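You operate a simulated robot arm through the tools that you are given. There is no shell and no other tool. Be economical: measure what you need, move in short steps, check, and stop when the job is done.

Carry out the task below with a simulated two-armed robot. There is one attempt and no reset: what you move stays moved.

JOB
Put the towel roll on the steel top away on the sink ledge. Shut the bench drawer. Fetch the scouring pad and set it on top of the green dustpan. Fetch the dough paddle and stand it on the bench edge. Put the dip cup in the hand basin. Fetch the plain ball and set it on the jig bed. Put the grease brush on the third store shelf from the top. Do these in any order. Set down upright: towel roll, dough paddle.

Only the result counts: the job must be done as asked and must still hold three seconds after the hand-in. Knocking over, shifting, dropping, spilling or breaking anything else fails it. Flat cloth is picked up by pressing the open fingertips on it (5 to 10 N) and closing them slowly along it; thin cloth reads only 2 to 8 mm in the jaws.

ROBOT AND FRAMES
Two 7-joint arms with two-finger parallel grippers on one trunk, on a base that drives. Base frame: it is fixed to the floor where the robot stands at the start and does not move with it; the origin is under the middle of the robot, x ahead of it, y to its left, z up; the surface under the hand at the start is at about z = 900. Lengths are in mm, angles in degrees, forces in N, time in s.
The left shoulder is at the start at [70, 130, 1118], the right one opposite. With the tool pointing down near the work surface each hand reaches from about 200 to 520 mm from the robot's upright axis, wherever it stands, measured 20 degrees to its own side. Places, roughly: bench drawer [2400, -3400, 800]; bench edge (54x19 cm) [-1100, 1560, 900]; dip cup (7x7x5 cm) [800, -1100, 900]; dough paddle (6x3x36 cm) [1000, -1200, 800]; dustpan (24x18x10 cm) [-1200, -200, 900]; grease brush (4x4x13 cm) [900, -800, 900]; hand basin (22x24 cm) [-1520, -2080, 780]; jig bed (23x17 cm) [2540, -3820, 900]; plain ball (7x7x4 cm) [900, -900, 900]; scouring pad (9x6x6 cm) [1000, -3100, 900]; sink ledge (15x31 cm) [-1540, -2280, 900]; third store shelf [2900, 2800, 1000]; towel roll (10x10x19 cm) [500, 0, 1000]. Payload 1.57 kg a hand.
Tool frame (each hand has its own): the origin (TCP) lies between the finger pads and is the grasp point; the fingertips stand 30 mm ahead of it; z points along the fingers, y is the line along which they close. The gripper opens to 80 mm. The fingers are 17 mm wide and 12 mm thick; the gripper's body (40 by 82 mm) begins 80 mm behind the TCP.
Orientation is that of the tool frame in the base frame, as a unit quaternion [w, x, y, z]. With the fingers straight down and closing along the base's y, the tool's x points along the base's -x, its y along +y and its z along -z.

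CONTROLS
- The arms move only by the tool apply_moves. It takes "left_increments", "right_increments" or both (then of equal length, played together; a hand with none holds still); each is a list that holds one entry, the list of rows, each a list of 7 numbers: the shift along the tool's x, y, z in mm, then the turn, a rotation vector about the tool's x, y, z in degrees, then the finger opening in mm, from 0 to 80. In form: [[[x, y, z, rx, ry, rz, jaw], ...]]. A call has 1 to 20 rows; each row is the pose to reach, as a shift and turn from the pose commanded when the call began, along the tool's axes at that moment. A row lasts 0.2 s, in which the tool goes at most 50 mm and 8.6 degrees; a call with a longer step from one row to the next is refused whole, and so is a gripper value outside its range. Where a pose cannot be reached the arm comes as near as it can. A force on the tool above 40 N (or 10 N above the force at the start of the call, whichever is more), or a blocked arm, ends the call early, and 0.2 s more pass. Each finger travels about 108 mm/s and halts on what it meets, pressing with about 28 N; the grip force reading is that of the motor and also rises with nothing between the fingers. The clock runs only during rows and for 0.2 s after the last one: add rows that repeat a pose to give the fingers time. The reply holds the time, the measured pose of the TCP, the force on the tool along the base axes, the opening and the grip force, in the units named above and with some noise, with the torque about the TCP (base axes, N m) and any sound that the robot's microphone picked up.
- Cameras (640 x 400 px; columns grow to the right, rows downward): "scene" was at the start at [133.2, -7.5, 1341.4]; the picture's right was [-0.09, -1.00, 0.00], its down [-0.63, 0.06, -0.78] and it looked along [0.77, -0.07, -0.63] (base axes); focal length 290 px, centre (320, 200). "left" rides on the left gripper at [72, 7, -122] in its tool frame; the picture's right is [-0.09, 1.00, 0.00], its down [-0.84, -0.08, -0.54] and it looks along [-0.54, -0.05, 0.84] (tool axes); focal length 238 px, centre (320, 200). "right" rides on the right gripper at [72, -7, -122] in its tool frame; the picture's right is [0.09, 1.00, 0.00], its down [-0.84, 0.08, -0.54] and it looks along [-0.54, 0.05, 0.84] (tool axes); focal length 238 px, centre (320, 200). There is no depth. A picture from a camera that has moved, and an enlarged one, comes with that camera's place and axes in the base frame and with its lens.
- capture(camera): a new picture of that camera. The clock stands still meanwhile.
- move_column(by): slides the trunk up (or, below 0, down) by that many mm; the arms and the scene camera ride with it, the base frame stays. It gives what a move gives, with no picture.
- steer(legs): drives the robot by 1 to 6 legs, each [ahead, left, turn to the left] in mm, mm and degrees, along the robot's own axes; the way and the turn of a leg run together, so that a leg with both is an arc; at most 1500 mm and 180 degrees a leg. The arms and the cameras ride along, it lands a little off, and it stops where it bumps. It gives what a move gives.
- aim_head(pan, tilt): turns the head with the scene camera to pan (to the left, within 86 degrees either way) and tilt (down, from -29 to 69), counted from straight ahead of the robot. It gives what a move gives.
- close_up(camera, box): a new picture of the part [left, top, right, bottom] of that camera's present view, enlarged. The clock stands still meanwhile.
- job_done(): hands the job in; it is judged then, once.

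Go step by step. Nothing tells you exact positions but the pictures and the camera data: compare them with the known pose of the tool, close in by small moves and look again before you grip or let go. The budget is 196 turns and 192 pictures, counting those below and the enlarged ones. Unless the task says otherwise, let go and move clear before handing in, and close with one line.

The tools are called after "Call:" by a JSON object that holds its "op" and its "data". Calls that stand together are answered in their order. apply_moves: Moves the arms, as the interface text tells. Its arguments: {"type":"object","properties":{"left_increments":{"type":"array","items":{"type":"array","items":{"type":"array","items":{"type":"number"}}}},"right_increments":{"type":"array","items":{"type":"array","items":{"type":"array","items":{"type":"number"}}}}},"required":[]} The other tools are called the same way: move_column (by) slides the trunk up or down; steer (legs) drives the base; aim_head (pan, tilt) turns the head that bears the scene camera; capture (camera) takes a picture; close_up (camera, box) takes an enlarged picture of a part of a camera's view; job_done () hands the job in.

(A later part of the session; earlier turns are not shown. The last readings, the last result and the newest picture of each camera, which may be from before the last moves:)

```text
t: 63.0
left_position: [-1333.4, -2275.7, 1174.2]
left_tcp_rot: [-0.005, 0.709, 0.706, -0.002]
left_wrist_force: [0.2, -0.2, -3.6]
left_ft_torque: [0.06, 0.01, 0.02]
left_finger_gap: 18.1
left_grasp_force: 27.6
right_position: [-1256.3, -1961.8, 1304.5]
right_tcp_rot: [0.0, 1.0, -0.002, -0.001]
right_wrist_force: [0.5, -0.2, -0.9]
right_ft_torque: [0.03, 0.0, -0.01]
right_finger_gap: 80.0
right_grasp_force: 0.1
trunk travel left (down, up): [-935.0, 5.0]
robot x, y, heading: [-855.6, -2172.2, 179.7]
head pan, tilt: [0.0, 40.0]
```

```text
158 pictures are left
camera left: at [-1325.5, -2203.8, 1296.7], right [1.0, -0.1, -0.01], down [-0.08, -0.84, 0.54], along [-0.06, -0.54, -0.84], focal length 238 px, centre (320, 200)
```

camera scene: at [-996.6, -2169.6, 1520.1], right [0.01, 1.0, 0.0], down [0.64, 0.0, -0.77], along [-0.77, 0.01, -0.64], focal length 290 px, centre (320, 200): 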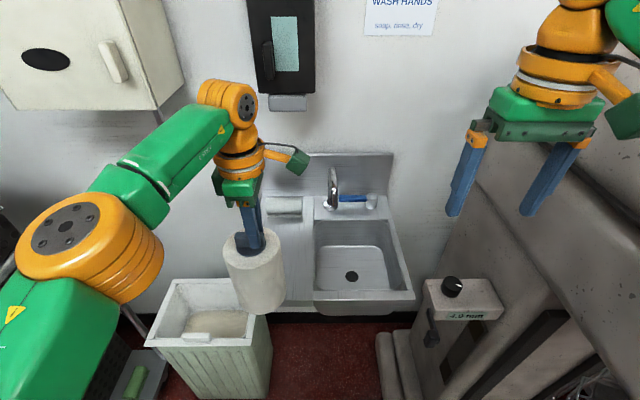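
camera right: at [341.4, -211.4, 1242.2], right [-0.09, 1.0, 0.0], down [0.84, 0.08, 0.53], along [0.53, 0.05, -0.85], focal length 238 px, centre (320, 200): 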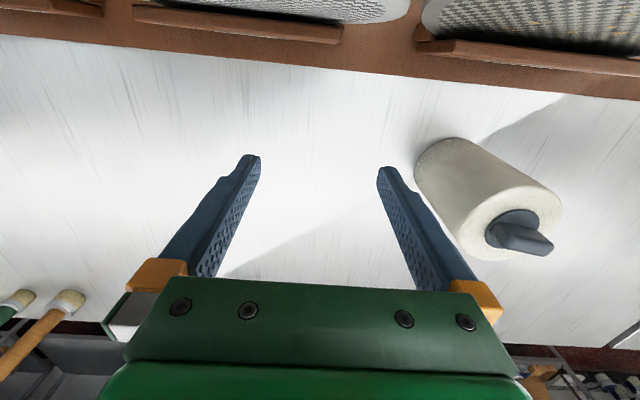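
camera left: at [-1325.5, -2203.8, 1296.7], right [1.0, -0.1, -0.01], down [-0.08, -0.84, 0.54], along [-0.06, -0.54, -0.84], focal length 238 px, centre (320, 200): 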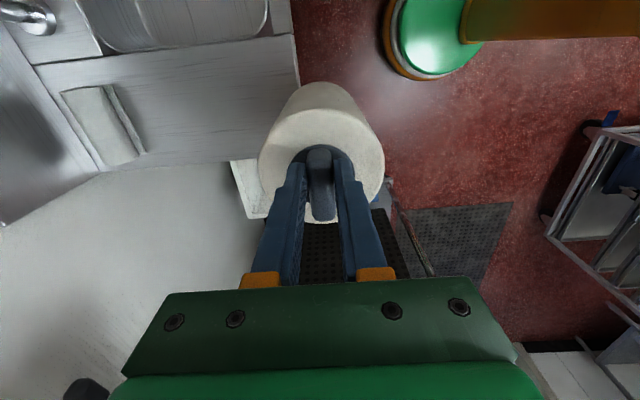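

Ledge clear area is x -1630..-1360, y -2360..-2190. Drive ahead 160 mm so the roll is over its centre, then verify.

Call:
{"op": "steer", "data": {"legs": [[155, 0, 0]]}}

Call:
{"op": "capture", "data": {"camera": "left"}}

Call:
{"op": "capture", "data": {"camera": "scene"}}

```text
t: 64.3
left_position: [-1482.4, -2275.8, 1175.3]
left_tcp_rot: [-0.005, 0.709, 0.705, -0.003]
left_wrist_force: [0.2, -0.9, -4.2]
left_ft_torque: [0.01, 0.03, 0.02]
left_finger_gap: 17.4
left_grasp_force: 27.9
right_position: [-1406.4, -1960.9, 1305.9]
right_tcp_rot: [0.0, 1.0, -0.003, -0.002]
right_wrist_force: [0.3, -0.3, 0.5]
right_ft_torque: [-0.01, 0.04, -0.01]
right_finger_gap: 80.0
right_grasp_force: 0.1
trunk travel left (down, up): [-935.0, 5.0]
robot x, y, heading: [-1011.8, -2172.3, 179.7]
head pan, tilt: [0.0, 40.0]
```

```text
157 pictures are left
camera left: at [-1475.1, -2203.2, 1298.5], right [1.0, -0.1, -0.01], down [-0.08, -0.84, 0.54], along [-0.06, -0.54, -0.84], focal length 238 px, centre (320, 200)
```

left: 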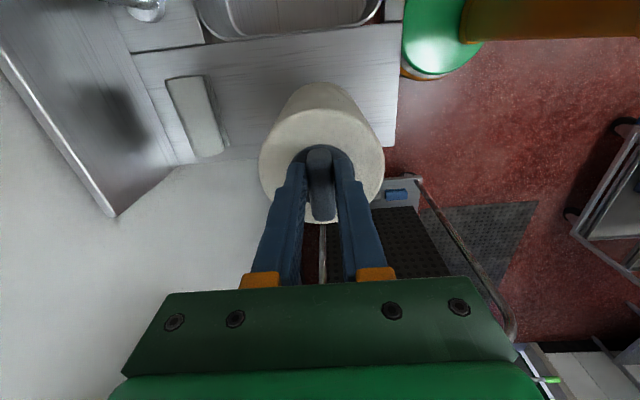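

```text
156 pictures are left
camera scene: at [-1145.4, -2168.8, 1520.5], right [0.01, 1.0, 0.0], down [0.64, 0.0, -0.77], along [-0.77, 0.0, -0.64], focal length 290 px, centre (320, 200)
```

scene: 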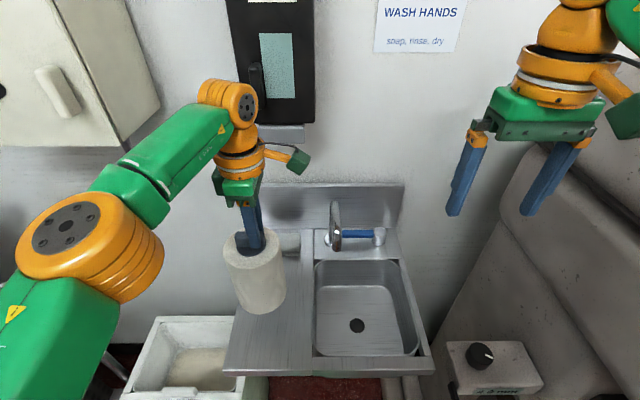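

Roll is centred over the ledge; lower with the arm.

Call:
{"op": "apply_moves", "data": {"left_increments": [[[0, 0, 20, 0, 0, 0, 5], [0, 0, 40, 0, 0, 0, 5], [0, 0, 55, 0, 0, 0, 5], [0, 0, 65, 0, 0, 0, 5], [0, 0, 72, 0, 0, 0, 5], [0, 0, 75, 0, 0, 0, 5], [0, 0, 75, 0, 0, 0, 5]]]}}

Call:
{"op": "close_up", "data": {"camera": "scene", "box": [180, 180, 340, 400]}}

```text
t: 66.0
left_position: [-1489.2, -2274.1, 1097.7]
left_tcp_rot: [-0.004, 0.709, 0.705, -0.001]
left_wrist_force: [0.4, 0.3, -4.5]
left_ft_torque: [0.06, -0.02, 0.01]
left_finger_gap: 17.8
left_grasp_force: 28.3
right_position: [-1412.0, -1959.0, 1305.6]
right_tcp_rot: [0.0, 1.0, -0.003, 0.0]
right_wrist_force: [0.0, -0.1, -0.5]
right_ft_torque: [-0.03, 0.02, -0.01]
right_finger_gap: 80.1
right_grasp_force: 0.1
trunk travel left (down, up): [-935.0, 5.0]
robot x, y, heading: [-1012.8, -2170.7, 179.6]
head pan, tilt: [0.0, 40.0]
```

```text
1.82 times, centred on (260, 290) of scene
camera zoom: at [-1151.4, -2168.6, 1519.9], right [0.01, 1.0, 0.0], down [0.64, 0.0, -0.77], along [-0.77, 0.0, -0.64], focal length 528 px, centre (429, 36)
```

zoom: 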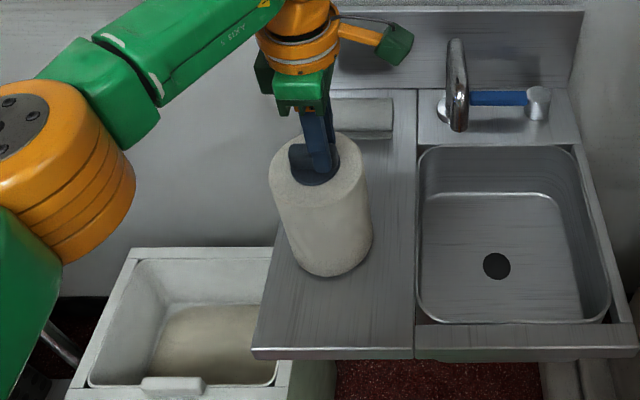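

Still bearing its weight; lower a little more in small steps.

Call:
{"op": "apply_moves", "data": {"left_increments": [[[0, 0, 2, 0, 0, 0, 5], [0, 0, 4, 0, 0, 0, 5], [0, 0, 4, 0, 0, 0, 5]]]}}

Call:
{"op": "apply_moves", "data": {"left_increments": [[[0, 0, 2, 0, 0, 0, 5], [0, 0, 4, 0, 0, 0, 5], [0, 0, 4, 0, 0, 0, 5]]]}}

```text
t: 66.8
left_position: [-1489.8, -2275.2, 1095.4]
left_tcp_rot: [-0.004, 0.709, 0.705, -0.001]
left_wrist_force: [0.4, -0.4, -3.9]
left_ft_torque: [0.0, -0.04, 0.01]
left_finger_gap: 17.8
left_grasp_force: 28.3
right_position: [-1413.2, -1959.1, 1304.5]
right_tcp_rot: [0.001, 1.0, -0.003, 0.0]
right_wrist_force: [0.0, 0.4, 0.5]
right_ft_torque: [0.03, 0.0, 0.03]
right_finger_gap: 79.9
right_grasp_force: 0.2
trunk travel left (down, up): [-935.0, 5.0]
robot x, y, heading: [-1009.2, -2172.3, 179.7]
head pan, tilt: [0.0, 40.0]
```

```text
t: 67.5
left_position: [-1487.2, -2272.3, 1093.6]
left_tcp_rot: [-0.007, 0.709, 0.705, -0.005]
left_wrist_force: [-12.3, -0.3, 29.1]
left_ft_torque: [-0.01, 0.77, -0.14]
left_finger_gap: 18.0
left_grasp_force: 27.8
right_position: [-1407.7, -1958.4, 1306.6]
right_tcp_rot: [0.001, 1.0, -0.003, -0.001]
right_wrist_force: [-0.3, -0.3, 0.5]
right_ft_torque: [0.03, -0.01, 0.01]
right_finger_gap: 80.0
right_grasp_force: 0.1
trunk travel left (down, up): [-935.0, 5.0]
robot x, y, heading: [-1012.0, -2171.3, 179.7]
head pan, tilt: [0.0, 40.0]
```

Contact felt. Ease up 2 mm, open, and rise.

Call:
{"op": "apply_moves", "data": {"left_increments": [[[0, 0, -2, 0, 0, 0, 5], [0, 0, -2, 0, 0, 0, 18], [0, 0, -2, 0, 0, 0, 30], [0, 0, -2, 0, 0, 0, 50], [0, 0, -2, 0, 0, 0, 50], [0, 0, -30, 0, 0, 0, 50], [0, 0, -70, 0, 0, 0, 50], [0, 0, -110, 0, 0, 0, 50], [0, 0, -110, 0, 0, 0, 50]]]}}

Call:
{"op": "capture", "data": {"camera": "scene"}}

```text
t: 69.5
left_position: [-1483.8, -2274.3, 1203.1]
left_tcp_rot: [-0.003, 0.71, 0.704, -0.003]
left_wrist_force: [0.3, -0.3, -0.4]
left_ft_torque: [0.01, -0.02, -0.02]
left_finger_gap: 50.0
left_grasp_force: 0.0
right_position: [-1410.5, -1959.6, 1303.2]
right_tcp_rot: [0.001, 1.0, -0.002, 0.0]
right_wrist_force: [0.2, -0.1, -0.2]
right_ft_torque: [-0.05, 0.0, -0.01]
right_finger_gap: 80.2
right_grasp_force: 0.1
trunk travel left (down, up): [-935.0, 5.0]
robot x, y, heading: [-1014.6, -2173.5, 179.5]
head pan, tilt: [0.0, 40.0]
```

```text
154 pictures are left
camera scene: at [-1149.7, -2167.7, 1520.1], right [0.01, 1.0, 0.0], down [0.64, 0.0, -0.77], along [-0.77, 0.0, -0.64], focal length 290 px, centre (320, 200)
```

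scene: 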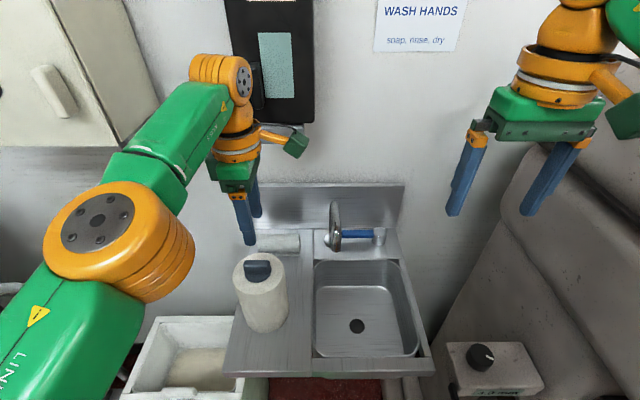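

Towel roll stands on the ledge. Now back out along the aisle and go round to the far side of the steel table, keeping heading 180.

Call:
{"op": "steer", "data": {"legs": [[-800, 0, 0], [0, -150, 0], [-1500, 0, 0], [-220, 0, 0], [0, -800, 0]]}}

Call:
{"op": "capture", "data": {"camera": "scene"}}

```text
t: 86.9
left_position: [1014.5, -1353.2, 1203.0]
left_tcp_rot: [-0.005, 0.701, 0.713, -0.002]
left_wrist_force: [1.0, -0.1, 0.2]
left_ft_torque: [-0.01, -0.02, -0.06]
left_finger_gap: 49.9
left_grasp_force: 0.0
right_position: [1082.8, -1035.6, 1305.7]
right_tcp_rot: [0.0, 1.0, 0.01, 0.001]
right_wrist_force: [-0.2, -0.8, 0.3]
right_ft_torque: [0.06, 0.01, 0.0]
right_finger_gap: 79.9
right_grasp_force: 0.1
trunk travel left (down, up): [-935.0, 5.0]
robot x, y, heading: [1483.8, -1235.1, -179.2]
head pan, tilt: [0.0, 40.0]
```

```text
153 pictures are left
camera scene: at [1346.6, -1239.5, 1520.1], right [-0.02, 1.0, 0.0], down [0.64, 0.01, -0.77], along [-0.77, -0.01, -0.64], focal length 290 px, centre (320, 200)
```

scene: 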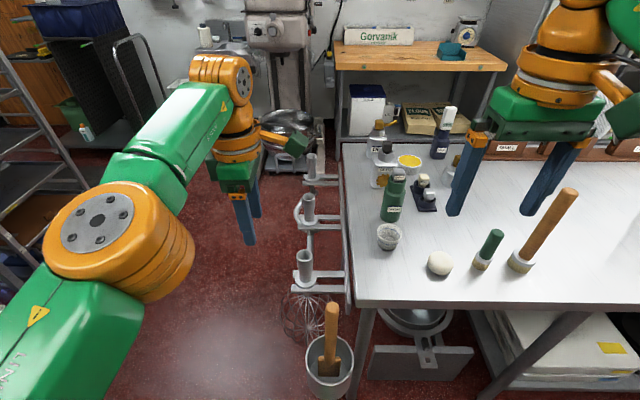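

Clear view: cup beside the green bottle, ball, green brush, and the paddle standing in a bucket by the corner. Enlarge.

Call:
{"op": "close_up", "data": {"camera": "scene", "box": [350, 200, 560, 310]}}

Call:
{"op": "close_up", "data": {"camera": "scene", "box": [270, 280, 390, 400]}}

```text
3.05 times, centred on (455, 255) of scene
camera zoom: at [1346.6, -1239.5, 1520.1], right [-0.02, 1.0, 0.0], down [0.64, 0.01, -0.77], along [-0.77, -0.01, -0.64], focal length 885 px, centre (-91, 32)
```

zoom: 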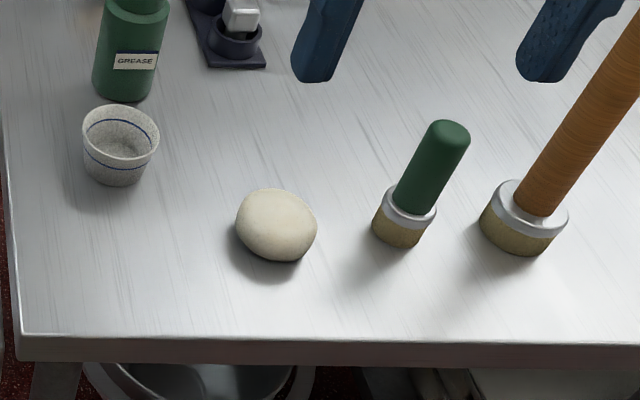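

```text
3.33 times, centred on (330, 340) of scene
camera zoom: at [1346.6, -1239.5, 1520.1], right [-0.02, 1.0, 0.0], down [0.64, 0.01, -0.77], along [-0.77, -0.01, -0.64], focal length 968 px, centre (287, -267)
```

zoom: 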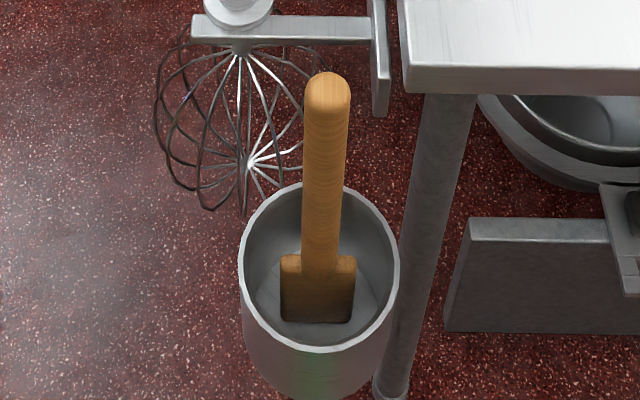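

Cup ≈ [796,-1053], ball ≈ [860,-930], paddle ≈ [1037,-1218]. Plan: left hand takes the cup from the far side, then right hand takes the paddle. I pull in the right arm and turn the left hand first.

Call:
{"op": "apply_moves", "data": {"left_increments": [[[0, 0, 0, 0, 0, 8.2, 80], [0, 0, 0, 0, 0, 16.4, 80], [0, 0, 0, 0, 0, 24.6, 80], [0, 0, 0, 0, 0, 32.8, 80], [0, 0, 0, 0, 0, 41, 80], [0, 0, 0, 0, 0, 49.2, 80], [0, 0, 0, 0, 0, 57.4, 80], [0, 0, 0, 0, 0, 65.6, 80], [0, 0, 0, 0, 0, 73.8, 80], [0, 0, 0, 0, 0, 82, 80], [0, 0, 0, 0, 0, 90, 80]]], "right_increments": [[[15, -10, 0, 0, 0, 0, 80], [30, -20, 0, 0, 0, 0, 80], [45, -30, 0, 0, 0, 0, 80], [60, -40, 0, 0, 0, 0, 80], [75, -50, 0, 0, 0, 0, 80], [90, -60, 0, 0, 0, 0, 80], [105, -70, 0, 0, 0, 0, 80], [120, -80, 0, 0, 0, 0, 80], [130, -80, 0, 0, 0, 0, 80], [130, -80, 0, 0, 0, 0, 80], [130, -80, 0, 0, 0, 0, 80]]]}}

Call:
{"op": "steer", "data": {"legs": [[0, -355, 0], [190, 0, 0]]}}

Call:
{"op": "capture", "data": {"camera": "scene"}}

Call:
{"op": "capture", "data": {"camera": "left"}}

```text
t: 89.3
left_position: [1013.2, -1352.1, 1201.3]
left_tcp_rot: [-0.002, 1.0, 0.007, -0.005]
left_wrist_force: [-0.1, -0.3, 0.2]
left_ft_torque: [-0.03, 0.02, 0.01]
left_finger_gap: 80.1
left_grasp_force: 0.0
right_position: [1210.3, -953.1, 1304.7]
right_tcp_rot: [0.001, 1.0, 0.008, 0.0]
right_wrist_force: [0.1, 0.7, 0.4]
right_ft_torque: [-0.02, -0.02, 0.0]
right_finger_gap: 79.8
right_grasp_force: 0.0
trunk travel left (down, up): [-935.0, 5.0]
robot x, y, heading: [1479.6, -1237.1, -179.1]
head pan, tilt: [0.0, 40.0]
```

```text
t: 92.8
left_position: [820.0, -1001.9, 1203.8]
left_tcp_rot: [-0.002, 1.0, 0.012, -0.008]
left_wrist_force: [0.0, 0.1, 0.6]
left_ft_torque: [-0.01, 0.05, -0.01]
left_finger_gap: 79.9
left_grasp_force: 0.0
right_position: [1013.9, -603.1, 1306.2]
right_tcp_rot: [0.0, 1.0, 0.011, -0.003]
right_wrist_force: [0.3, 0.1, 0.3]
right_ft_torque: [-0.04, 0.06, -0.01]
right_finger_gap: 80.1
right_grasp_force: 0.1
trunk travel left (down, up): [-935.0, 5.0]
robot x, y, heading: [1286.1, -884.1, -178.7]
head pan, tilt: [0.0, 40.0]
```

```text
150 pictures are left
camera scene: at [1154.1, -886.2, 1520.7], right [-0.02, 1.0, 0.0], down [0.64, 0.01, -0.77], along [-0.77, -0.02, -0.64], focal length 290 px, centre (320, 200)
```

scene: 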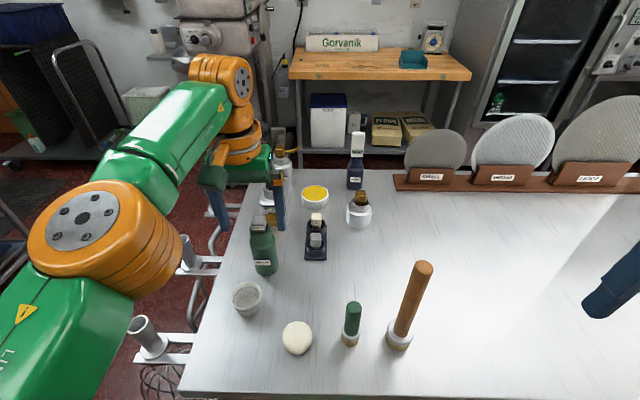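

```text
149 pictures are left
camera left: at [894.5, -1008.1, 1325.2], right [-0.07, -1.0, 0.0], down [-0.83, 0.06, 0.55], along [-0.55, 0.04, -0.83], focal length 238 px, centre (320, 200)
```

left: 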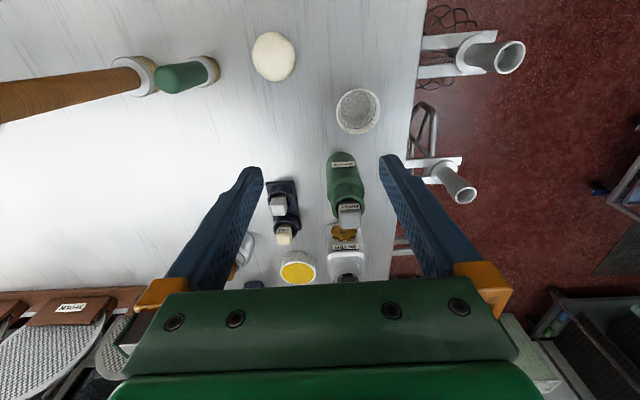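

Cup ≈ [800,-1060]. Lower the trunk for reach, then place the left hand above the cup.

Call:
{"op": "move_column", "data": {"by": -130}}

Call:
{"op": "apply_moves", "data": {"left_increments": [[[-10, 25, 0, 0, 0, 0, 80], [-20, 58, 0, 0, 0, 0, 80], [-20, 58, 20, 0, 0, 0, 80], [-20, 58, 40, 0, 0, 0, 80], [-20, 58, 40, 0, 0, 0, 80]]]}}

Call:
{"op": "capture", "data": {"camera": "left"}}

Call:
{"op": "capture", "data": {"camera": "scene"}}

```text
t: 94.3
left_position: [816.1, -1003.7, 1072.7]
left_tcp_rot: [-0.002, 1.0, 0.011, -0.006]
left_wrist_force: [-0.7, 0.2, 0.5]
left_ft_torque: [0.03, 0.01, -0.01]
left_finger_gap: 80.1
left_grasp_force: 0.1
right_position: [1009.9, -602.5, 1175.3]
right_tcp_rot: [0.0, 1.0, 0.011, 0.0]
right_wrist_force: [0.1, 0.4, -0.3]
right_ft_torque: [-0.01, 0.03, -0.01]
right_finger_gap: 80.3
right_grasp_force: 0.1
trunk travel left (down, up): [-805.0, 135.0]
robot x, y, heading: [1286.8, -882.2, -178.6]
head pan, tilt: [0.0, 40.0]
```

```text
t: 95.5
left_position: [802.2, -1058.1, 1030.8]
left_tcp_rot: [0.0, 1.0, 0.012, -0.003]
left_wrist_force: [0.6, 0.6, -0.3]
left_ft_torque: [-0.03, 0.02, -0.02]
left_finger_gap: 80.1
left_grasp_force: 0.1
left hand out of reach, approached as far as the arm can: row 1, 2, 3, 4, 5
right_position: [1010.4, -602.8, 1175.8]
right_tcp_rot: [-0.001, 1.0, 0.012, 0.0]
right_wrist_force: [-0.6, -0.5, -0.1]
right_ft_torque: [-0.05, 0.03, -0.04]
right_finger_gap: 79.6
right_grasp_force: 0.1
trunk travel left (down, up): [-805.0, 135.0]
robot x, y, heading: [1287.2, -884.9, -178.5]
head pan, tilt: [0.0, 40.0]
```

```text
148 pictures are left
camera left: at [875.4, -1063.7, 1152.4], right [-0.07, -1.0, 0.0], down [-0.83, 0.06, 0.55], along [-0.55, 0.04, -0.84], focal length 238 px, centre (320, 200)
```

left: 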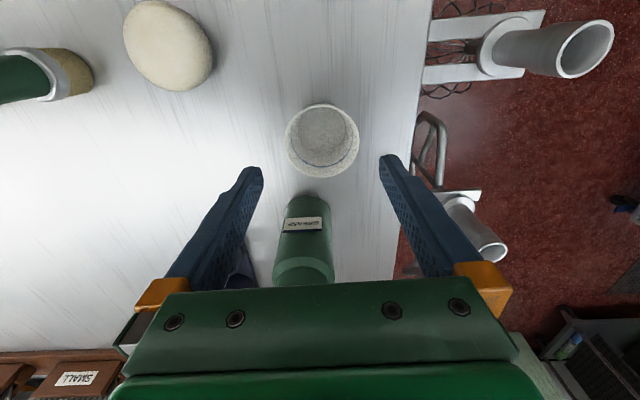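

```text
147 pictures are left
camera scene: at [1148.6, -886.2, 1390.1], right [-0.02, 1.0, 0.0], down [0.64, 0.01, -0.77], along [-0.77, -0.02, -0.64], focal length 290 px, centre (320, 200)
```

scene: 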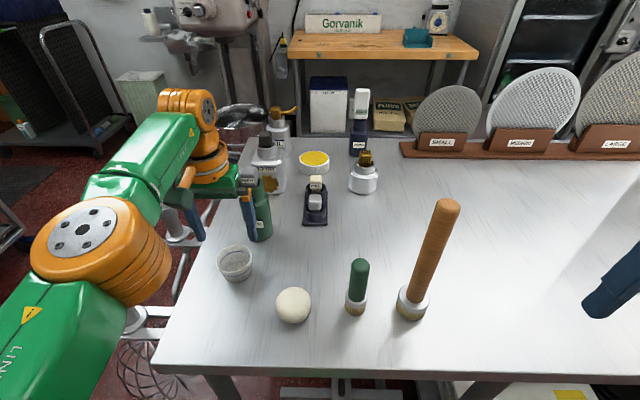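

Cup centred laterally. Lower to just above the rim and check.

Call:
{"op": "apply_moves", "data": {"left_increments": [[[2, 1, 15, 0, 0, 0, 80], [4, 2, 30, 0, 0, 0, 80], [4, 2, 43, 0, 0, 0, 80], [4, 2, 43, 0, 0, 0, 80]]]}}

Call:
{"op": "close_up", "data": {"camera": "left", "box": [220, 100, 420, 260]}}

Call:
{"op": "close_up", "data": {"camera": "scene", "box": [140, 140, 340, 300]}}

```text
t: 96.5
left_position: [806.5, -1059.7, 988.6]
left_tcp_rot: [-0.001, 1.0, 0.011, -0.005]
left_wrist_force: [0.4, -0.3, -0.3]
left_ft_torque: [-0.02, 0.02, -0.02]
left_finger_gap: 80.1
left_grasp_force: 0.1
right_position: [1010.2, -603.8, 1174.7]
right_tcp_rot: [0.0, 1.0, 0.011, -0.001]
right_wrist_force: [0.0, -0.4, -0.7]
right_ft_torque: [0.02, 0.02, 0.0]
right_finger_gap: 80.4
right_grasp_force: 0.1
trunk travel left (down, up): [-805.0, 135.0]
robot x, y, heading: [1286.1, -882.8, -179.0]
head pan, tilt: [0.0, 40.0]
```

```text
2.50 times, centred on (320, 180) of left
camera zoom: at [878.9, -1066.0, 1109.8], right [-0.07, -1.0, 0.0], down [-0.83, 0.06, 0.55], along [-0.55, 0.04, -0.83], focal length 596 px, centre (320, 250)
```

zoom: 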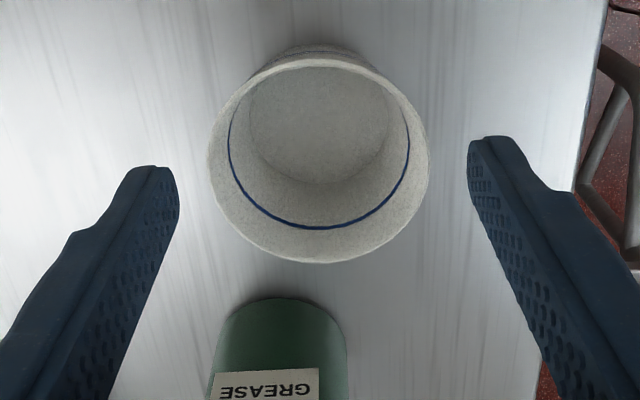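

```text
2.50 times, centred on (240, 220) of scene
camera zoom: at [1148.4, -886.7, 1390.1], right [-0.02, 1.0, 0.0], down [0.64, 0.01, -0.77], along [-0.77, -0.02, -0.64], focal length 726 px, centre (520, 150)
```

zoom: 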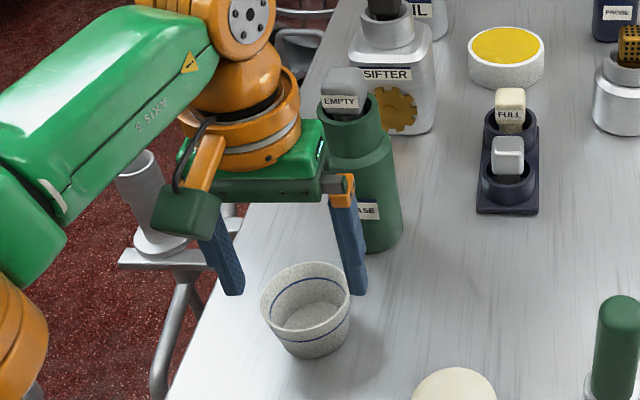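

Well centred; descend and close.

Call:
{"op": "apply_moves", "data": {"left_increments": [[[0, -2, 15, 0, 0, 0, 80], [0, -2, 30, 0, 0, 0, 80], [0, -2, 45, 0, 0, 0, 80], [0, -2, 49, 0, 0, 0, 80], [0, -2, 49, 0, 0, 0, 70], [0, -2, 49, 0, 0, 0, 60], [0, -2, 49, 0, 0, 0, 50], [0, -2, 49, 0, 0, 0, 50], [0, -2, 49, 0, 0, 0, 50]]]}}

Call:
{"op": "close_up", "data": {"camera": "scene", "box": [140, 140, 340, 300]}}

```text
t: 98.5
left_position: [804.9, -1058.0, 938.8]
left_tcp_rot: [-0.001, 1.0, 0.011, -0.005]
left_wrist_force: [0.3, -0.4, 0.9]
left_ft_torque: [-0.02, 0.0, 0.0]
left_finger_gap: 62.6
left_grasp_force: 28.1
right_position: [1010.1, -603.3, 1174.6]
right_tcp_rot: [0.0, 1.0, 0.011, 0.0]
right_wrist_force: [0.0, -0.6, -0.7]
right_ft_torque: [-0.03, 0.0, 0.0]
right_finger_gap: 80.3
right_grasp_force: 0.1
trunk travel left (down, up): [-805.0, 135.0]
robot x, y, heading: [1286.7, -882.6, -178.6]
head pan, tilt: [0.0, 40.0]
```

```text
2.50 times, centred on (240, 220) of scene
camera zoom: at [1148.4, -886.4, 1390.1], right [-0.02, 1.0, 0.0], down [0.64, 0.01, -0.77], along [-0.77, -0.02, -0.64], focal length 726 px, centre (520, 150)
```

zoom: 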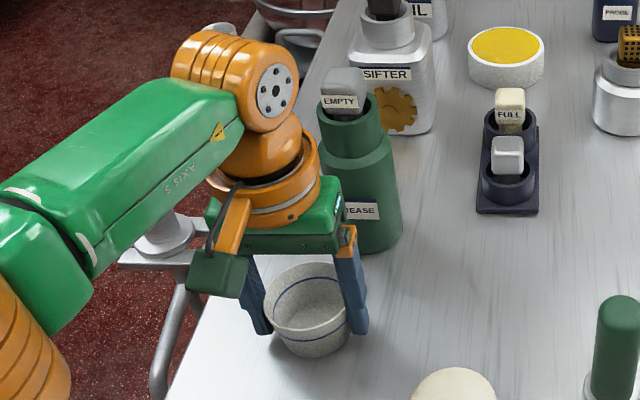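

Cup gripped. Lift with the trunk, then back off and slide to the paddle position.

Call:
{"op": "move_column", "data": {"by": 130}}

Call:
{"op": "steer", "data": {"legs": [[-190, 0, 0], [0, 480, 0]]}}

Call:
{"op": "aim_head", "data": {"pan": -10, "tilt": 50}}

Call:
{"op": "capture", "data": {"camera": "scene"}}

```text
t: 100.1
left_position: [804.7, -1057.7, 1069.4]
left_tcp_rot: [-0.001, 1.0, 0.011, -0.006]
left_wrist_force: [0.9, -0.8, -0.2]
left_ft_torque: [0.02, 0.01, -0.03]
left_finger_gap: 62.4
left_grasp_force: 28.4
right_position: [1009.4, -602.5, 1304.9]
right_tcp_rot: [-0.001, 1.0, 0.012, 0.0]
right_wrist_force: [0.2, -0.1, -0.3]
right_ft_torque: [0.01, -0.01, 0.0]
right_finger_gap: 79.8
right_grasp_force: 0.1
trunk travel left (down, up): [-935.0, 5.0]
robot x, y, heading: [1286.5, -882.8, -178.9]
head pan, tilt: [0.0, 40.0]
```

```text
t: 104.0
left_position: [1005.5, -1517.7, 1070.3]
left_tcp_rot: [-0.001, 1.0, 0.013, -0.004]
left_wrist_force: [0.1, -0.3, 0.2]
left_ft_torque: [0.0, -0.03, -0.02]
left_finger_gap: 62.4
left_grasp_force: 27.7
right_position: [1209.9, -1062.4, 1305.0]
right_tcp_rot: [0.0, 1.0, 0.012, 0.0]
right_wrist_force: [0.3, -0.3, -0.6]
right_ft_torque: [-0.02, 0.01, 0.01]
right_finger_gap: 80.0
right_grasp_force: 0.1
trunk travel left (down, up): [-935.0, 5.0]
robot x, y, heading: [1486.6, -1346.4, -178.6]
head pan, tilt: [0.0, 40.0]
```

```text
t: 104.8
left_position: [1005.4, -1520.3, 1070.0]
left_tcp_rot: [-0.001, 1.0, 0.014, -0.006]
left_wrist_force: [-0.5, -0.2, 0.2]
left_ft_torque: [-0.02, 0.02, 0.0]
left_finger_gap: 62.0
left_grasp_force: 28.0
right_position: [1209.3, -1064.5, 1304.3]
right_tcp_rot: [0.001, 1.0, 0.014, 0.0]
right_wrist_force: [0.9, -0.4, -0.4]
right_ft_torque: [-0.01, -0.01, 0.02]
right_finger_gap: 79.9
right_grasp_force: 0.1
trunk travel left (down, up): [-935.0, 5.0]
robot x, y, heading: [1487.7, -1347.1, -178.5]
head pan, tilt: [-10.0, 50.0]
```

```text
143 pictures are left
camera scene: at [1357.0, -1334.3, 1506.0], right [0.15, 0.99, 0.0], down [0.76, -0.11, -0.64], along [-0.64, 0.1, -0.77], focal length 290 px, centre (320, 200)
```

scene: 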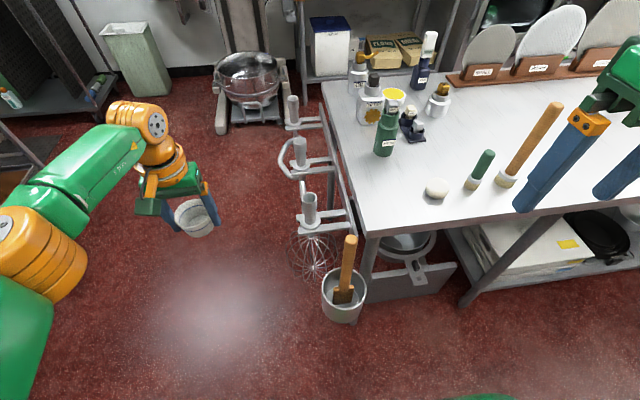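

Paddle handle top at [1037,-1219,986]. Bring the right hand above it.

Call:
{"op": "apply_moves", "data": {"right_increments": [[[-25, 22, 20, 0, 0, 0, 80], [-50, 44, 45, 0, 0, 0, 80], [-75, 66, 70, 0, 0, 0, 80], [-100, 88, 100, 0, 0, 0, 80], [-125, 110, 130, 0, 0, 0, 80], [-150, 132, 155, 0, 0, 0, 80], [-173, 155, 180, 0, 0, 0, 80], [-173, 155, 210, 0, 0, 0, 80], [-173, 155, 240, 0, 0, 0, 80], [-173, 155, 240, 0, 0, 0, 80]]]}}

Call:
{"op": "capture", "data": {"camera": "right"}}

Call:
{"op": "capture", "data": {"camera": "scene"}}

```text
t: 107.0
left_position: [1005.2, -1521.2, 1069.2]
left_tcp_rot: [-0.002, 1.0, 0.014, -0.005]
left_wrist_force: [-0.8, -0.3, -0.3]
left_ft_torque: [-0.02, 0.04, -0.02]
left_finger_gap: 61.9
left_grasp_force: 28.0
right_position: [1041.3, -1226.0, 1062.9]
right_tcp_rot: [0.001, 1.0, 0.013, 0.0]
right_wrist_force: [0.5, -0.3, 0.4]
right_ft_torque: [0.01, 0.01, -0.03]
right_finger_gap: 79.9
right_grasp_force: 0.1
trunk travel left (down, up): [-935.0, 5.0]
robot x, y, heading: [1485.2, -1347.1, -178.5]
head pan, tilt: [-10.0, 50.0]
```

```text
142 pictures are left
camera right: at [1114.2, -1217.4, 1183.6], right [0.12, -0.99, 0.0], down [-0.83, -0.1, 0.54], along [-0.54, -0.06, -0.84], focal length 238 px, centre (320, 200)
```

right: 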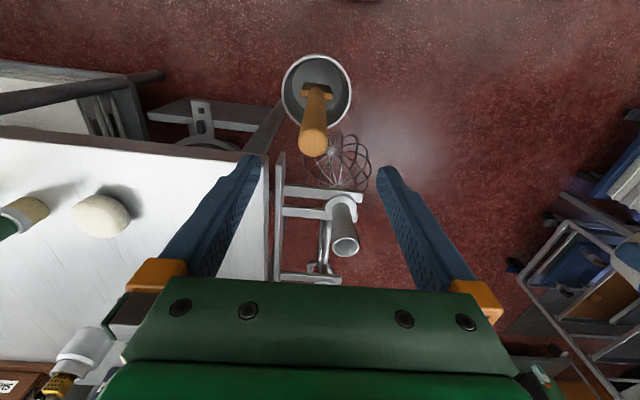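

```text
141 pictures are left
camera scene: at [1356.7, -1335.7, 1505.9], right [0.15, 0.99, 0.0], down [0.76, -0.11, -0.64], along [-0.64, 0.1, -0.77], focal length 290 px, centre (320, 200)
```

scene: 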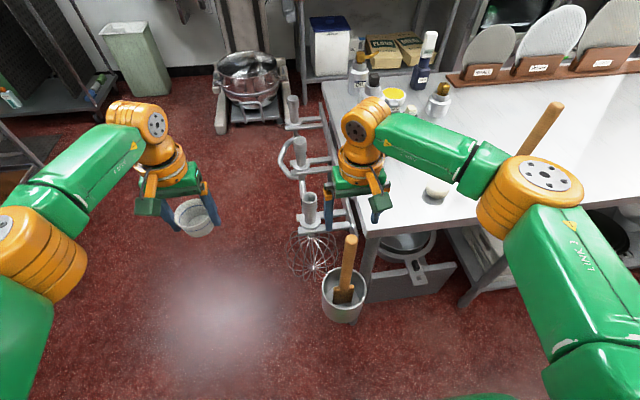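

Handle aligned to a few mm; descend, straddling it, and check.

Call:
{"op": "apply_moves", "data": {"right_increments": [[[2, -6, 20, 0, 0, 0, 80], [2, -6, 50, 0, 0, 0, 80], [2, -6, 80, 0, 0, 0, 80], [2, -6, 105, 0, 0, 0, 80], [2, -6, 123, 0, 0, 0, 80], [2, -6, 123, 0, 0, 0, 80]]]}}

Call:
{"op": "capture", "data": {"camera": "right"}}

Call:
{"op": "close_up", "data": {"camera": "scene", "box": [270, 140, 430, 340]}}

```text
t: 108.4
left_position: [1006.1, -1521.2, 1069.5]
left_tcp_rot: [-0.002, 1.0, 0.013, -0.005]
left_wrist_force: [-0.2, 1.0, -0.1]
left_ft_torque: [-0.03, 0.0, -0.02]
left_finger_gap: 61.9
left_grasp_force: 28.0
right_position: [1043.1, -1220.6, 943.0]
right_tcp_rot: [0.0, 1.0, 0.014, 0.0]
right_wrist_force: [0.0, 0.3, 0.0]
right_ft_torque: [0.02, -0.04, 0.0]
right_finger_gap: 79.8
right_grasp_force: 0.0
trunk travel left (down, up): [-935.0, 5.0]
robot x, y, heading: [1486.2, -1349.5, -178.6]
head pan, tilt: [-10.0, 50.0]
```

```text
140 pictures are left
camera right: at [1114.1, -1212.2, 1062.5], right [0.12, -0.99, 0.0], down [-0.83, -0.1, 0.54], along [-0.54, -0.06, -0.84], focal length 238 px, centre (320, 200)
```

right: 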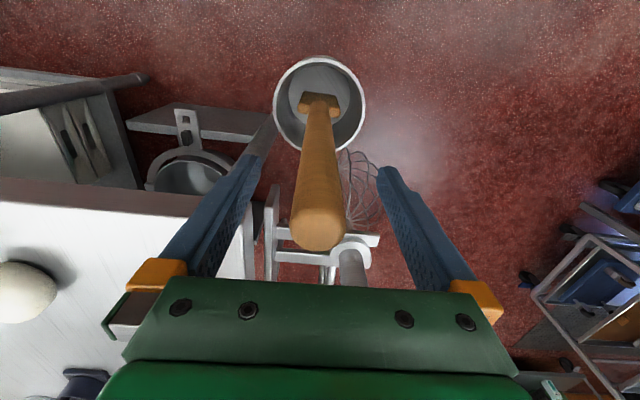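

```text
2.00 times, centred on (350, 240) of scene
camera zoom: at [1356.9, -1335.1, 1505.9], right [0.15, 0.99, 0.0], down [0.76, -0.11, -0.64], along [-0.64, 0.1, -0.77], focal length 581 px, centre (260, 120)
```

zoom: 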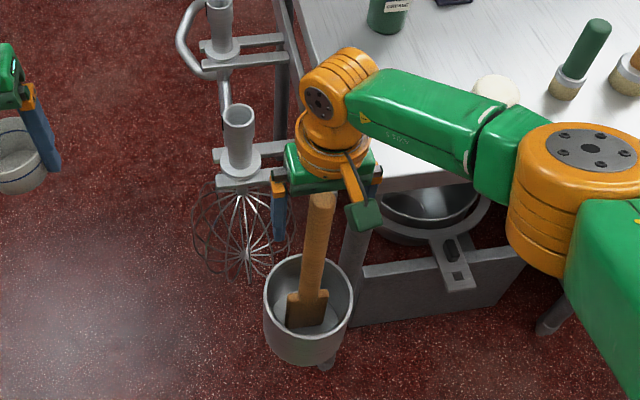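

Handle is between the fingers. Close gently.

Call:
{"op": "apply_moves", "data": {"right_increments": [[[0, 0, 0, 0, 0, 0, 60], [0, 0, 0, 0, 0, 0, 40], [0, 0, 0, 0, 0, 0, 30], [0, 0, 0, 0, 0, 0, 20], [0, 0, 0, 0, 0, 0, 12], [0, 0, 0, 0, 0, 0, 12], [0, 0, 0, 0, 0, 0, 12]]]}}

Call:
{"op": "apply_moves", "data": {"right_increments": [[[0, 0, -10, 0, 0, 0, 12], [0, 0, -25, 0, 0, 0, 12], [0, 0, -45, 0, 0, 0, 12], [0, 0, -75, 0, 0, 0, 12], [0, 0, -110, 0, 0, 0, 12], [0, 0, -150, 0, 0, 0, 12], [0, 0, -190, 0, 0, 0, 12], [0, 0, -230, 0, 0, 0, 12], [0, 0, -230, 0, 0, 0, 12]]]}}

Call:
{"op": "capture", "data": {"camera": "scene"}}

```text
t: 110.0
left_position: [1006.1, -1521.5, 1070.0]
left_tcp_rot: [-0.002, 1.0, 0.013, -0.006]
left_wrist_force: [0.3, -0.5, 0.1]
left_ft_torque: [-0.04, -0.01, -0.02]
left_finger_gap: 61.6
left_grasp_force: 27.8
right_position: [1041.7, -1220.5, 942.9]
right_tcp_rot: [0.0, 1.0, 0.014, 0.0]
right_wrist_force: [0.7, 0.9, -0.2]
right_ft_torque: [-0.1, -0.02, -0.02]
right_finger_gap: 27.4
right_grasp_force: 27.9
trunk travel left (down, up): [-935.0, 5.0]
robot x, y, heading: [1484.5, -1346.0, -178.5]
head pan, tilt: [-10.0, 50.0]
```

```text
t: 112.0
left_position: [1005.7, -1520.3, 1069.4]
left_tcp_rot: [-0.002, 1.0, 0.013, -0.006]
left_wrist_force: [0.2, 1.3, 0.4]
left_ft_torque: [0.0, 0.01, 0.01]
left_finger_gap: 61.4
left_grasp_force: 28.4
right_position: [1041.7, -1219.4, 1170.4]
right_tcp_rot: [0.0, 1.0, 0.013, -0.001]
right_wrist_force: [-0.4, 0.5, -1.1]
right_ft_torque: [0.17, -0.01, 0.02]
right_finger_gap: 27.2
right_grasp_force: 27.6
trunk travel left (down, up): [-935.0, 5.0]
robot x, y, heading: [1484.4, -1345.4, -178.6]
head pan, tilt: [-10.0, 50.0]
```

```text
138 pictures are left
camera scene: at [1356.5, -1334.8, 1505.9], right [0.15, 0.99, 0.0], down [0.76, -0.11, -0.64], along [-0.64, 0.1, -0.77], focal length 290 px, centre (320, 200)
```

scene: 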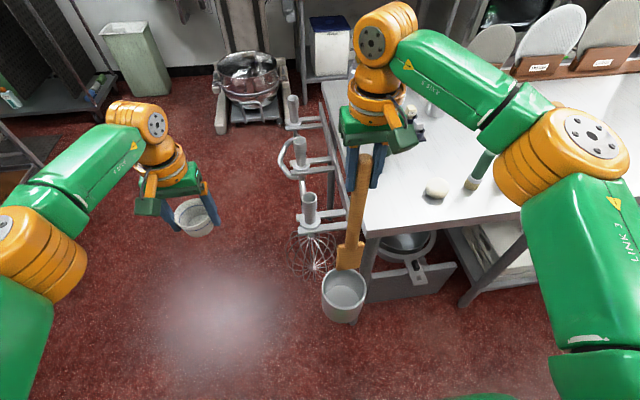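

Paddle held. Tuck both arms: cup to the centre front, paddle higher and closer; then drive to the sink.

Call:
{"op": "apply_moves", "data": {"left_increments": [[[10, -19, -5, 0, 0, 0, 50], [20, -38, -10, 0, 0, 0, 50], [30, -57, -15, 0, 0, 0, 50], [40, -76, -20, 0, 0, 0, 50], [50, -95, -25, 0, 0, 0, 50], [60, -114, -30, 0, 0, 0, 50], [70, -133, -30, 0, 0, 0, 50], [79, -150, -30, 0, 0, 0, 50]]], "right_increments": [[[20, -8, -15, 0, 0, 0, 12], [40, -16, -30, 0, 0, 0, 12], [60, -24, -45, 0, 0, 0, 12], [80, -32, -60, 0, 0, 0, 12], [100, -40, -75, 0, 0, 0, 12], [120, -48, -90, 0, 0, 0, 12], [140, -56, -105, 0, 0, 0, 12], [155, -60, -120, 0, 0, 0, 12]]]}}

Call:
{"op": "steer", "data": {"legs": [[-60, 0, -1.4], [0, 734, 0], [1500, 0, 0], [900, 0, 0]]}}

Call:
{"op": "aim_head", "data": {"pan": 0, "tilt": 42}}

Call:
{"op": "capture", "data": {"camera": "scene"}}

```text
t: 113.8
left_position: [1082.1, -1367.6, 1100.3]
left_tcp_rot: [-0.001, 1.0, 0.012, -0.005]
left_wrist_force: [0.1, 0.6, -0.7]
left_ft_torque: [0.01, 0.02, -0.03]
left_finger_gap: 61.3
left_grasp_force: 28.1
right_position: [1198.2, -1154.2, 1293.0]
right_tcp_rot: [0.0, 1.0, 0.013, 0.001]
right_wrist_force: [1.2, -0.8, -1.9]
right_ft_torque: [-0.15, 0.01, 0.0]
right_finger_gap: 27.1
right_grasp_force: 27.5
trunk travel left (down, up): [-935.0, 5.0]
robot x, y, heading: [1484.2, -1343.7, -178.6]
head pan, tilt: [-10.0, 50.0]
```

```text
t: 128.4
left_position: [-1003.3, -2060.6, 1101.9]
left_tcp_rot: [-0.002, 0.999, -0.04, -0.008]
left_wrist_force: [0.0, 0.4, -0.1]
left_ft_torque: [0.01, 0.0, -0.02]
left_finger_gap: 60.9
left_grasp_force: 28.3
right_position: [-865.0, -1859.6, 1294.3]
right_tcp_rot: [0.0, 0.999, -0.039, -0.003]
right_wrist_force: [1.3, -0.4, -1.1]
right_ft_torque: [-0.1, -0.28, -0.01]
right_finger_gap: 26.3
right_grasp_force: 28.2
trunk travel left (down, up): [-935.0, 5.0]
robot x, y, heading: [-606.2, -2081.1, 175.4]
head pan, tilt: [-10.0, 50.0]
stopped in leg 4: the robot was blocked; the commanded pose is now the measured one
```

```text
t: 129.1
left_position: [-1001.4, -2060.2, 1103.0]
left_tcp_rot: [-0.001, 0.999, -0.04, -0.009]
left_wrist_force: [0.0, 0.0, 0.2]
left_ft_torque: [0.0, -0.03, -0.01]
left_finger_gap: 60.8
left_grasp_force: 27.7
right_position: [-865.2, -1859.1, 1294.5]
right_tcp_rot: [0.0, 0.999, -0.038, -0.004]
right_wrist_force: [2.2, -1.3, -1.1]
right_ft_torque: [-0.1, -0.41, -0.01]
right_finger_gap: 26.2
right_grasp_force: 28.1
trunk travel left (down, up): [-935.0, 5.0]
robot x, y, heading: [-606.2, -2077.6, 175.5]
head pan, tilt: [0.0, 42.0]
```

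```text
137 pictures are left
camera scene: at [-730.0, -2068.1, 1518.1], right [0.08, 1.0, 0.0], down [0.66, -0.05, -0.75], along [-0.75, 0.06, -0.66], focal length 290 px, centre (320, 200)
```

scene: 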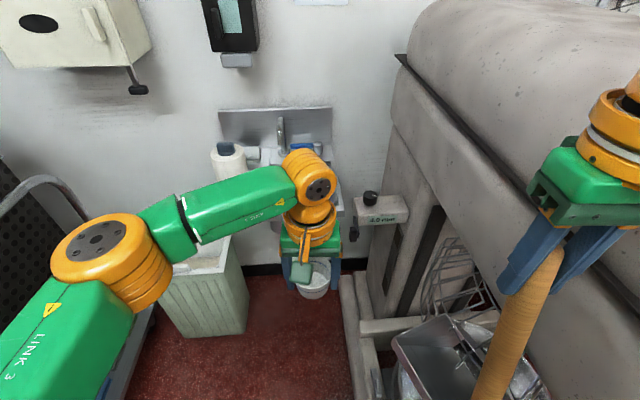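

The base touched the mixer frame; I was too close to it on the right. Check the paddle and the mixer.

Call:
{"op": "capture", "data": {"camera": "right"}}

Call:
{"op": "aim_head", "data": {"pan": -35, "tilt": 50}}

Call:
{"op": "capture", "data": {"camera": "scene"}}

```text
136 pictures are left
camera right: at [-791.0, -1858.9, 1413.9], right [0.02, -1.0, 0.0], down [-0.84, -0.01, 0.55], along [-0.55, -0.01, -0.84], focal length 238 px, centre (320, 200)
```

right: 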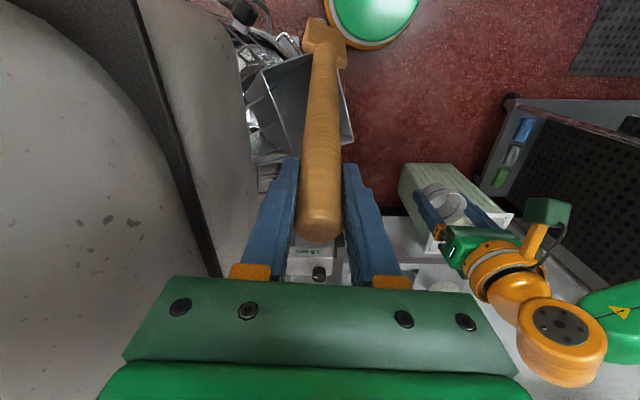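

```text
t: 130.2
left_position: [-1002.7, -2060.6, 1101.9]
left_tcp_rot: [-0.001, 0.999, -0.039, -0.008]
left_wrist_force: [-0.4, 1.3, 0.0]
left_ft_torque: [0.0, -0.01, 0.01]
left_finger_gap: 60.9
left_grasp_force: 28.3
right_position: [-865.7, -1858.7, 1293.7]
right_tcp_rot: [0.0, 0.999, -0.038, -0.003]
right_wrist_force: [1.2, -0.1, -1.4]
right_ft_torque: [-0.06, -0.21, -0.02]
right_finger_gap: 26.1
right_grasp_force: 28.3
trunk travel left (down, up): [-935.0, 5.0]
robot x, y, heading: [-605.6, -2080.1, 175.6]
head pan, tilt: [-35.0, 50.0]
```

```text
135 pictures are left
camera scene: at [-706.2, -2025.8, 1506.7], right [0.64, 0.77, -0.01], down [0.59, -0.49, -0.65], along [-0.5, 0.41, -0.76], focal length 290 px, centre (320, 200)
```

scene: 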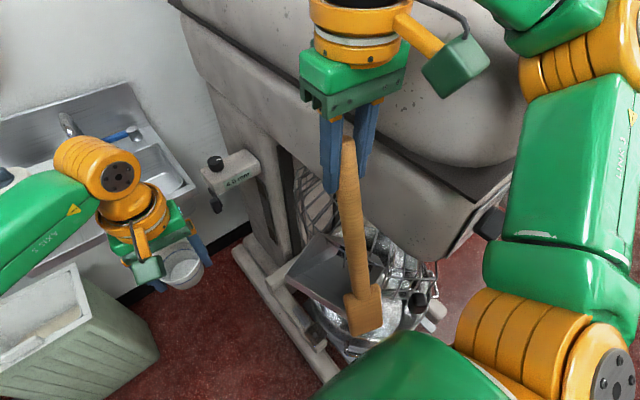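

The mixer's chute/side was touched and the paddle tilted somewhat in the grip, though it is still held. Back off, move away from the mixer, and re-check.

Call:
{"op": "steer", "data": {"legs": [[-350, 0, 0], [0, 130, 4.5]]}}

Call:
{"op": "capture", "data": {"camera": "scene"}}

Call:
{"op": "capture", "data": {"camera": "right"}}

```text
t: 133.3
left_position: [-668.6, -2240.6, 1099.6]
left_tcp_rot: [0.001, 1.0, -0.002, -0.005]
left_wrist_force: [0.0, 0.0, -0.1]
left_ft_torque: [-0.05, 0.06, -0.01]
left_finger_gap: 61.1
left_grasp_force: 27.9
right_position: [-549.2, -2029.3, 1290.6]
right_tcp_rot: [0.003, 1.0, -0.003, 0.0]
right_wrist_force: [-0.3, 1.0, -1.8]
right_ft_torque: [0.02, 0.1, 0.01]
right_finger_gap: 26.3
right_grasp_force: 27.9
trunk travel left (down, up): [-935.0, 5.0]
robot x, y, heading: [-263.0, -2238.2, 179.4]
head pan, tilt: [-35.0, 50.0]
```

```text
134 pictures are left
camera scene: at [-379.5, -2182.6, 1505.7], right [0.58, 0.82, 0.0], down [0.62, -0.45, -0.64], along [-0.52, 0.37, -0.77], focal length 290 px, centre (320, 200)
```

scene: 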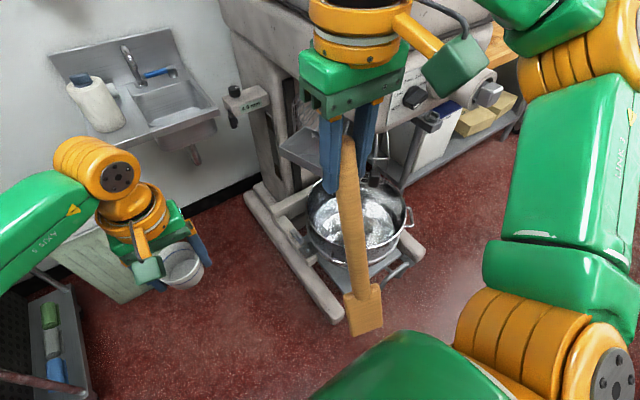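

```text
133 pictures are left
camera right: at [-475.7, -2023.0, 1411.4], right [0.09, -1.0, 0.01], down [-0.84, -0.07, 0.54], along [-0.54, -0.05, -0.84], focal length 238 px, centre (320, 200)
```

right: 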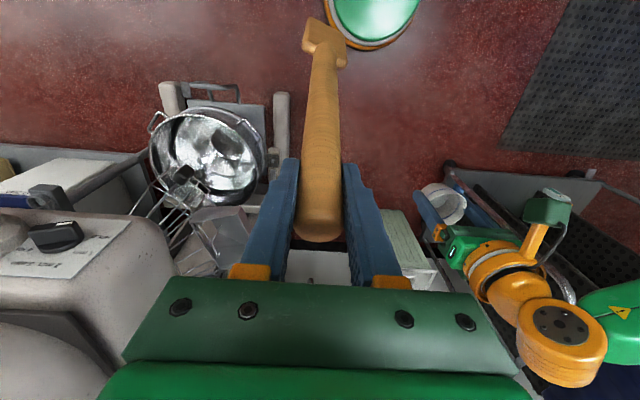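

The paddle is tilted about 14° in the grip, correctable later; the mixer and bowl look unchanged. Now I take the clear corridor used before (y ≈ -2185) with the cup held to the right of centre so it clears the towel roll.

Call:
{"op": "apply_moves", "data": {"left_increments": [[[13, -15, 0, 0, 0, 0, 50], [26, -30, 0, 0, 0, 0, 50], [39, -45, 0, 0, 0, 0, 50], [52, -60, 0, 0, 0, 0, 50], [52, -60, 0, 0, 0, 0, 50]]], "right_increments": [[[-22, 0, 0, 0, 0, 0, 12], [-44, 0, 0, 0, 0, 0, 12], [-66, 0, 0, 0, 0, 0, 12], [-90, 0, 0, 0, 0, 0, 12], [-90, 0, 0, 0, 0, 0, 12]]]}}

Call:
{"op": "steer", "data": {"legs": [[0, -55, 0.6], [600, 0, 0]]}}

Call:
{"op": "aim_head", "data": {"pan": -5, "tilt": 42}}

Call:
{"op": "capture", "data": {"camera": "scene"}}

```text
t: 134.5
left_position: [-616.6, -2185.8, 1098.4]
left_tcp_rot: [-0.002, 1.0, -0.002, -0.004]
left_wrist_force: [0.3, 0.5, -0.6]
left_ft_torque: [-0.01, -0.01, -0.01]
left_finger_gap: 61.0
left_grasp_force: 28.0
right_position: [-638.9, -2035.4, 1292.6]
right_tcp_rot: [0.0, 1.0, -0.003, 0.001]
right_wrist_force: [0.1, -0.5, -2.6]
right_ft_torque: [0.01, 0.07, 0.0]
right_finger_gap: 26.5
right_grasp_force: 27.8
trunk travel left (down, up): [-935.0, 5.0]
robot x, y, heading: [-267.2, -2237.0, 179.5]
head pan, tilt: [-35.0, 50.0]
```

```text
t: 138.4
left_position: [-1220.7, -2136.6, 1101.0]
left_tcp_rot: [-0.002, 1.0, 0.001, -0.005]
left_wrist_force: [0.4, -0.2, -0.4]
left_ft_torque: [-0.02, 0.03, 0.02]
left_finger_gap: 60.6
left_grasp_force: 27.2
right_position: [-1243.0, -1985.3, 1293.6]
right_tcp_rot: [0.0, 1.0, 0.003, 0.0]
right_wrist_force: [0.9, -0.2, -2.1]
right_ft_torque: [0.0, 0.09, 0.01]
right_finger_gap: 26.1
right_grasp_force: 28.3
trunk travel left (down, up): [-935.0, 5.0]
robot x, y, heading: [-867.5, -2183.3, -179.9]
head pan, tilt: [-35.0, 50.0]
```

```text
t: 139.4
left_position: [-1221.8, -2137.1, 1099.2]
left_tcp_rot: [-0.002, 1.0, 0.001, -0.004]
left_wrist_force: [0.0, -0.4, -0.7]
left_ft_torque: [0.01, -0.01, -0.02]
left_finger_gap: 61.4
left_grasp_force: 28.3
right_position: [-1245.7, -1984.8, 1292.9]
right_tcp_rot: [0.0, 1.0, 0.002, 0.001]
right_wrist_force: [-0.4, 0.2, -1.7]
right_ft_torque: [0.02, 0.1, -0.02]
right_finger_gap: 26.2
right_grasp_force: 28.3
trunk travel left (down, up): [-935.0, 5.0]
robot x, y, heading: [-866.1, -2185.1, -179.8]
head pan, tilt: [-5.0, 42.0]
```

```text
132 pictures are left
camera scene: at [-1004.6, -2174.2, 1517.1], right [0.09, 1.0, 0.0], down [0.67, -0.06, -0.74], along [-0.74, 0.06, -0.67], focal length 290 px, centre (320, 200)
```

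scene: 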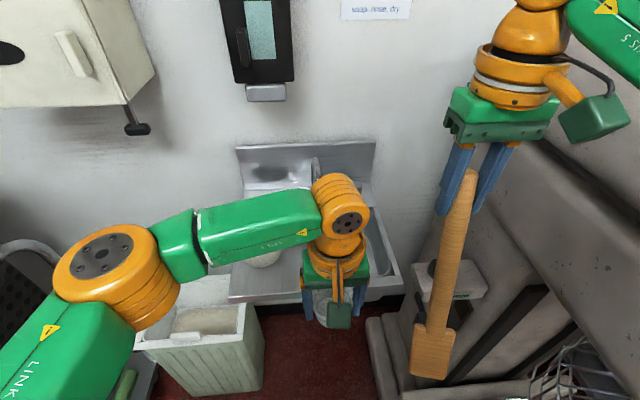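

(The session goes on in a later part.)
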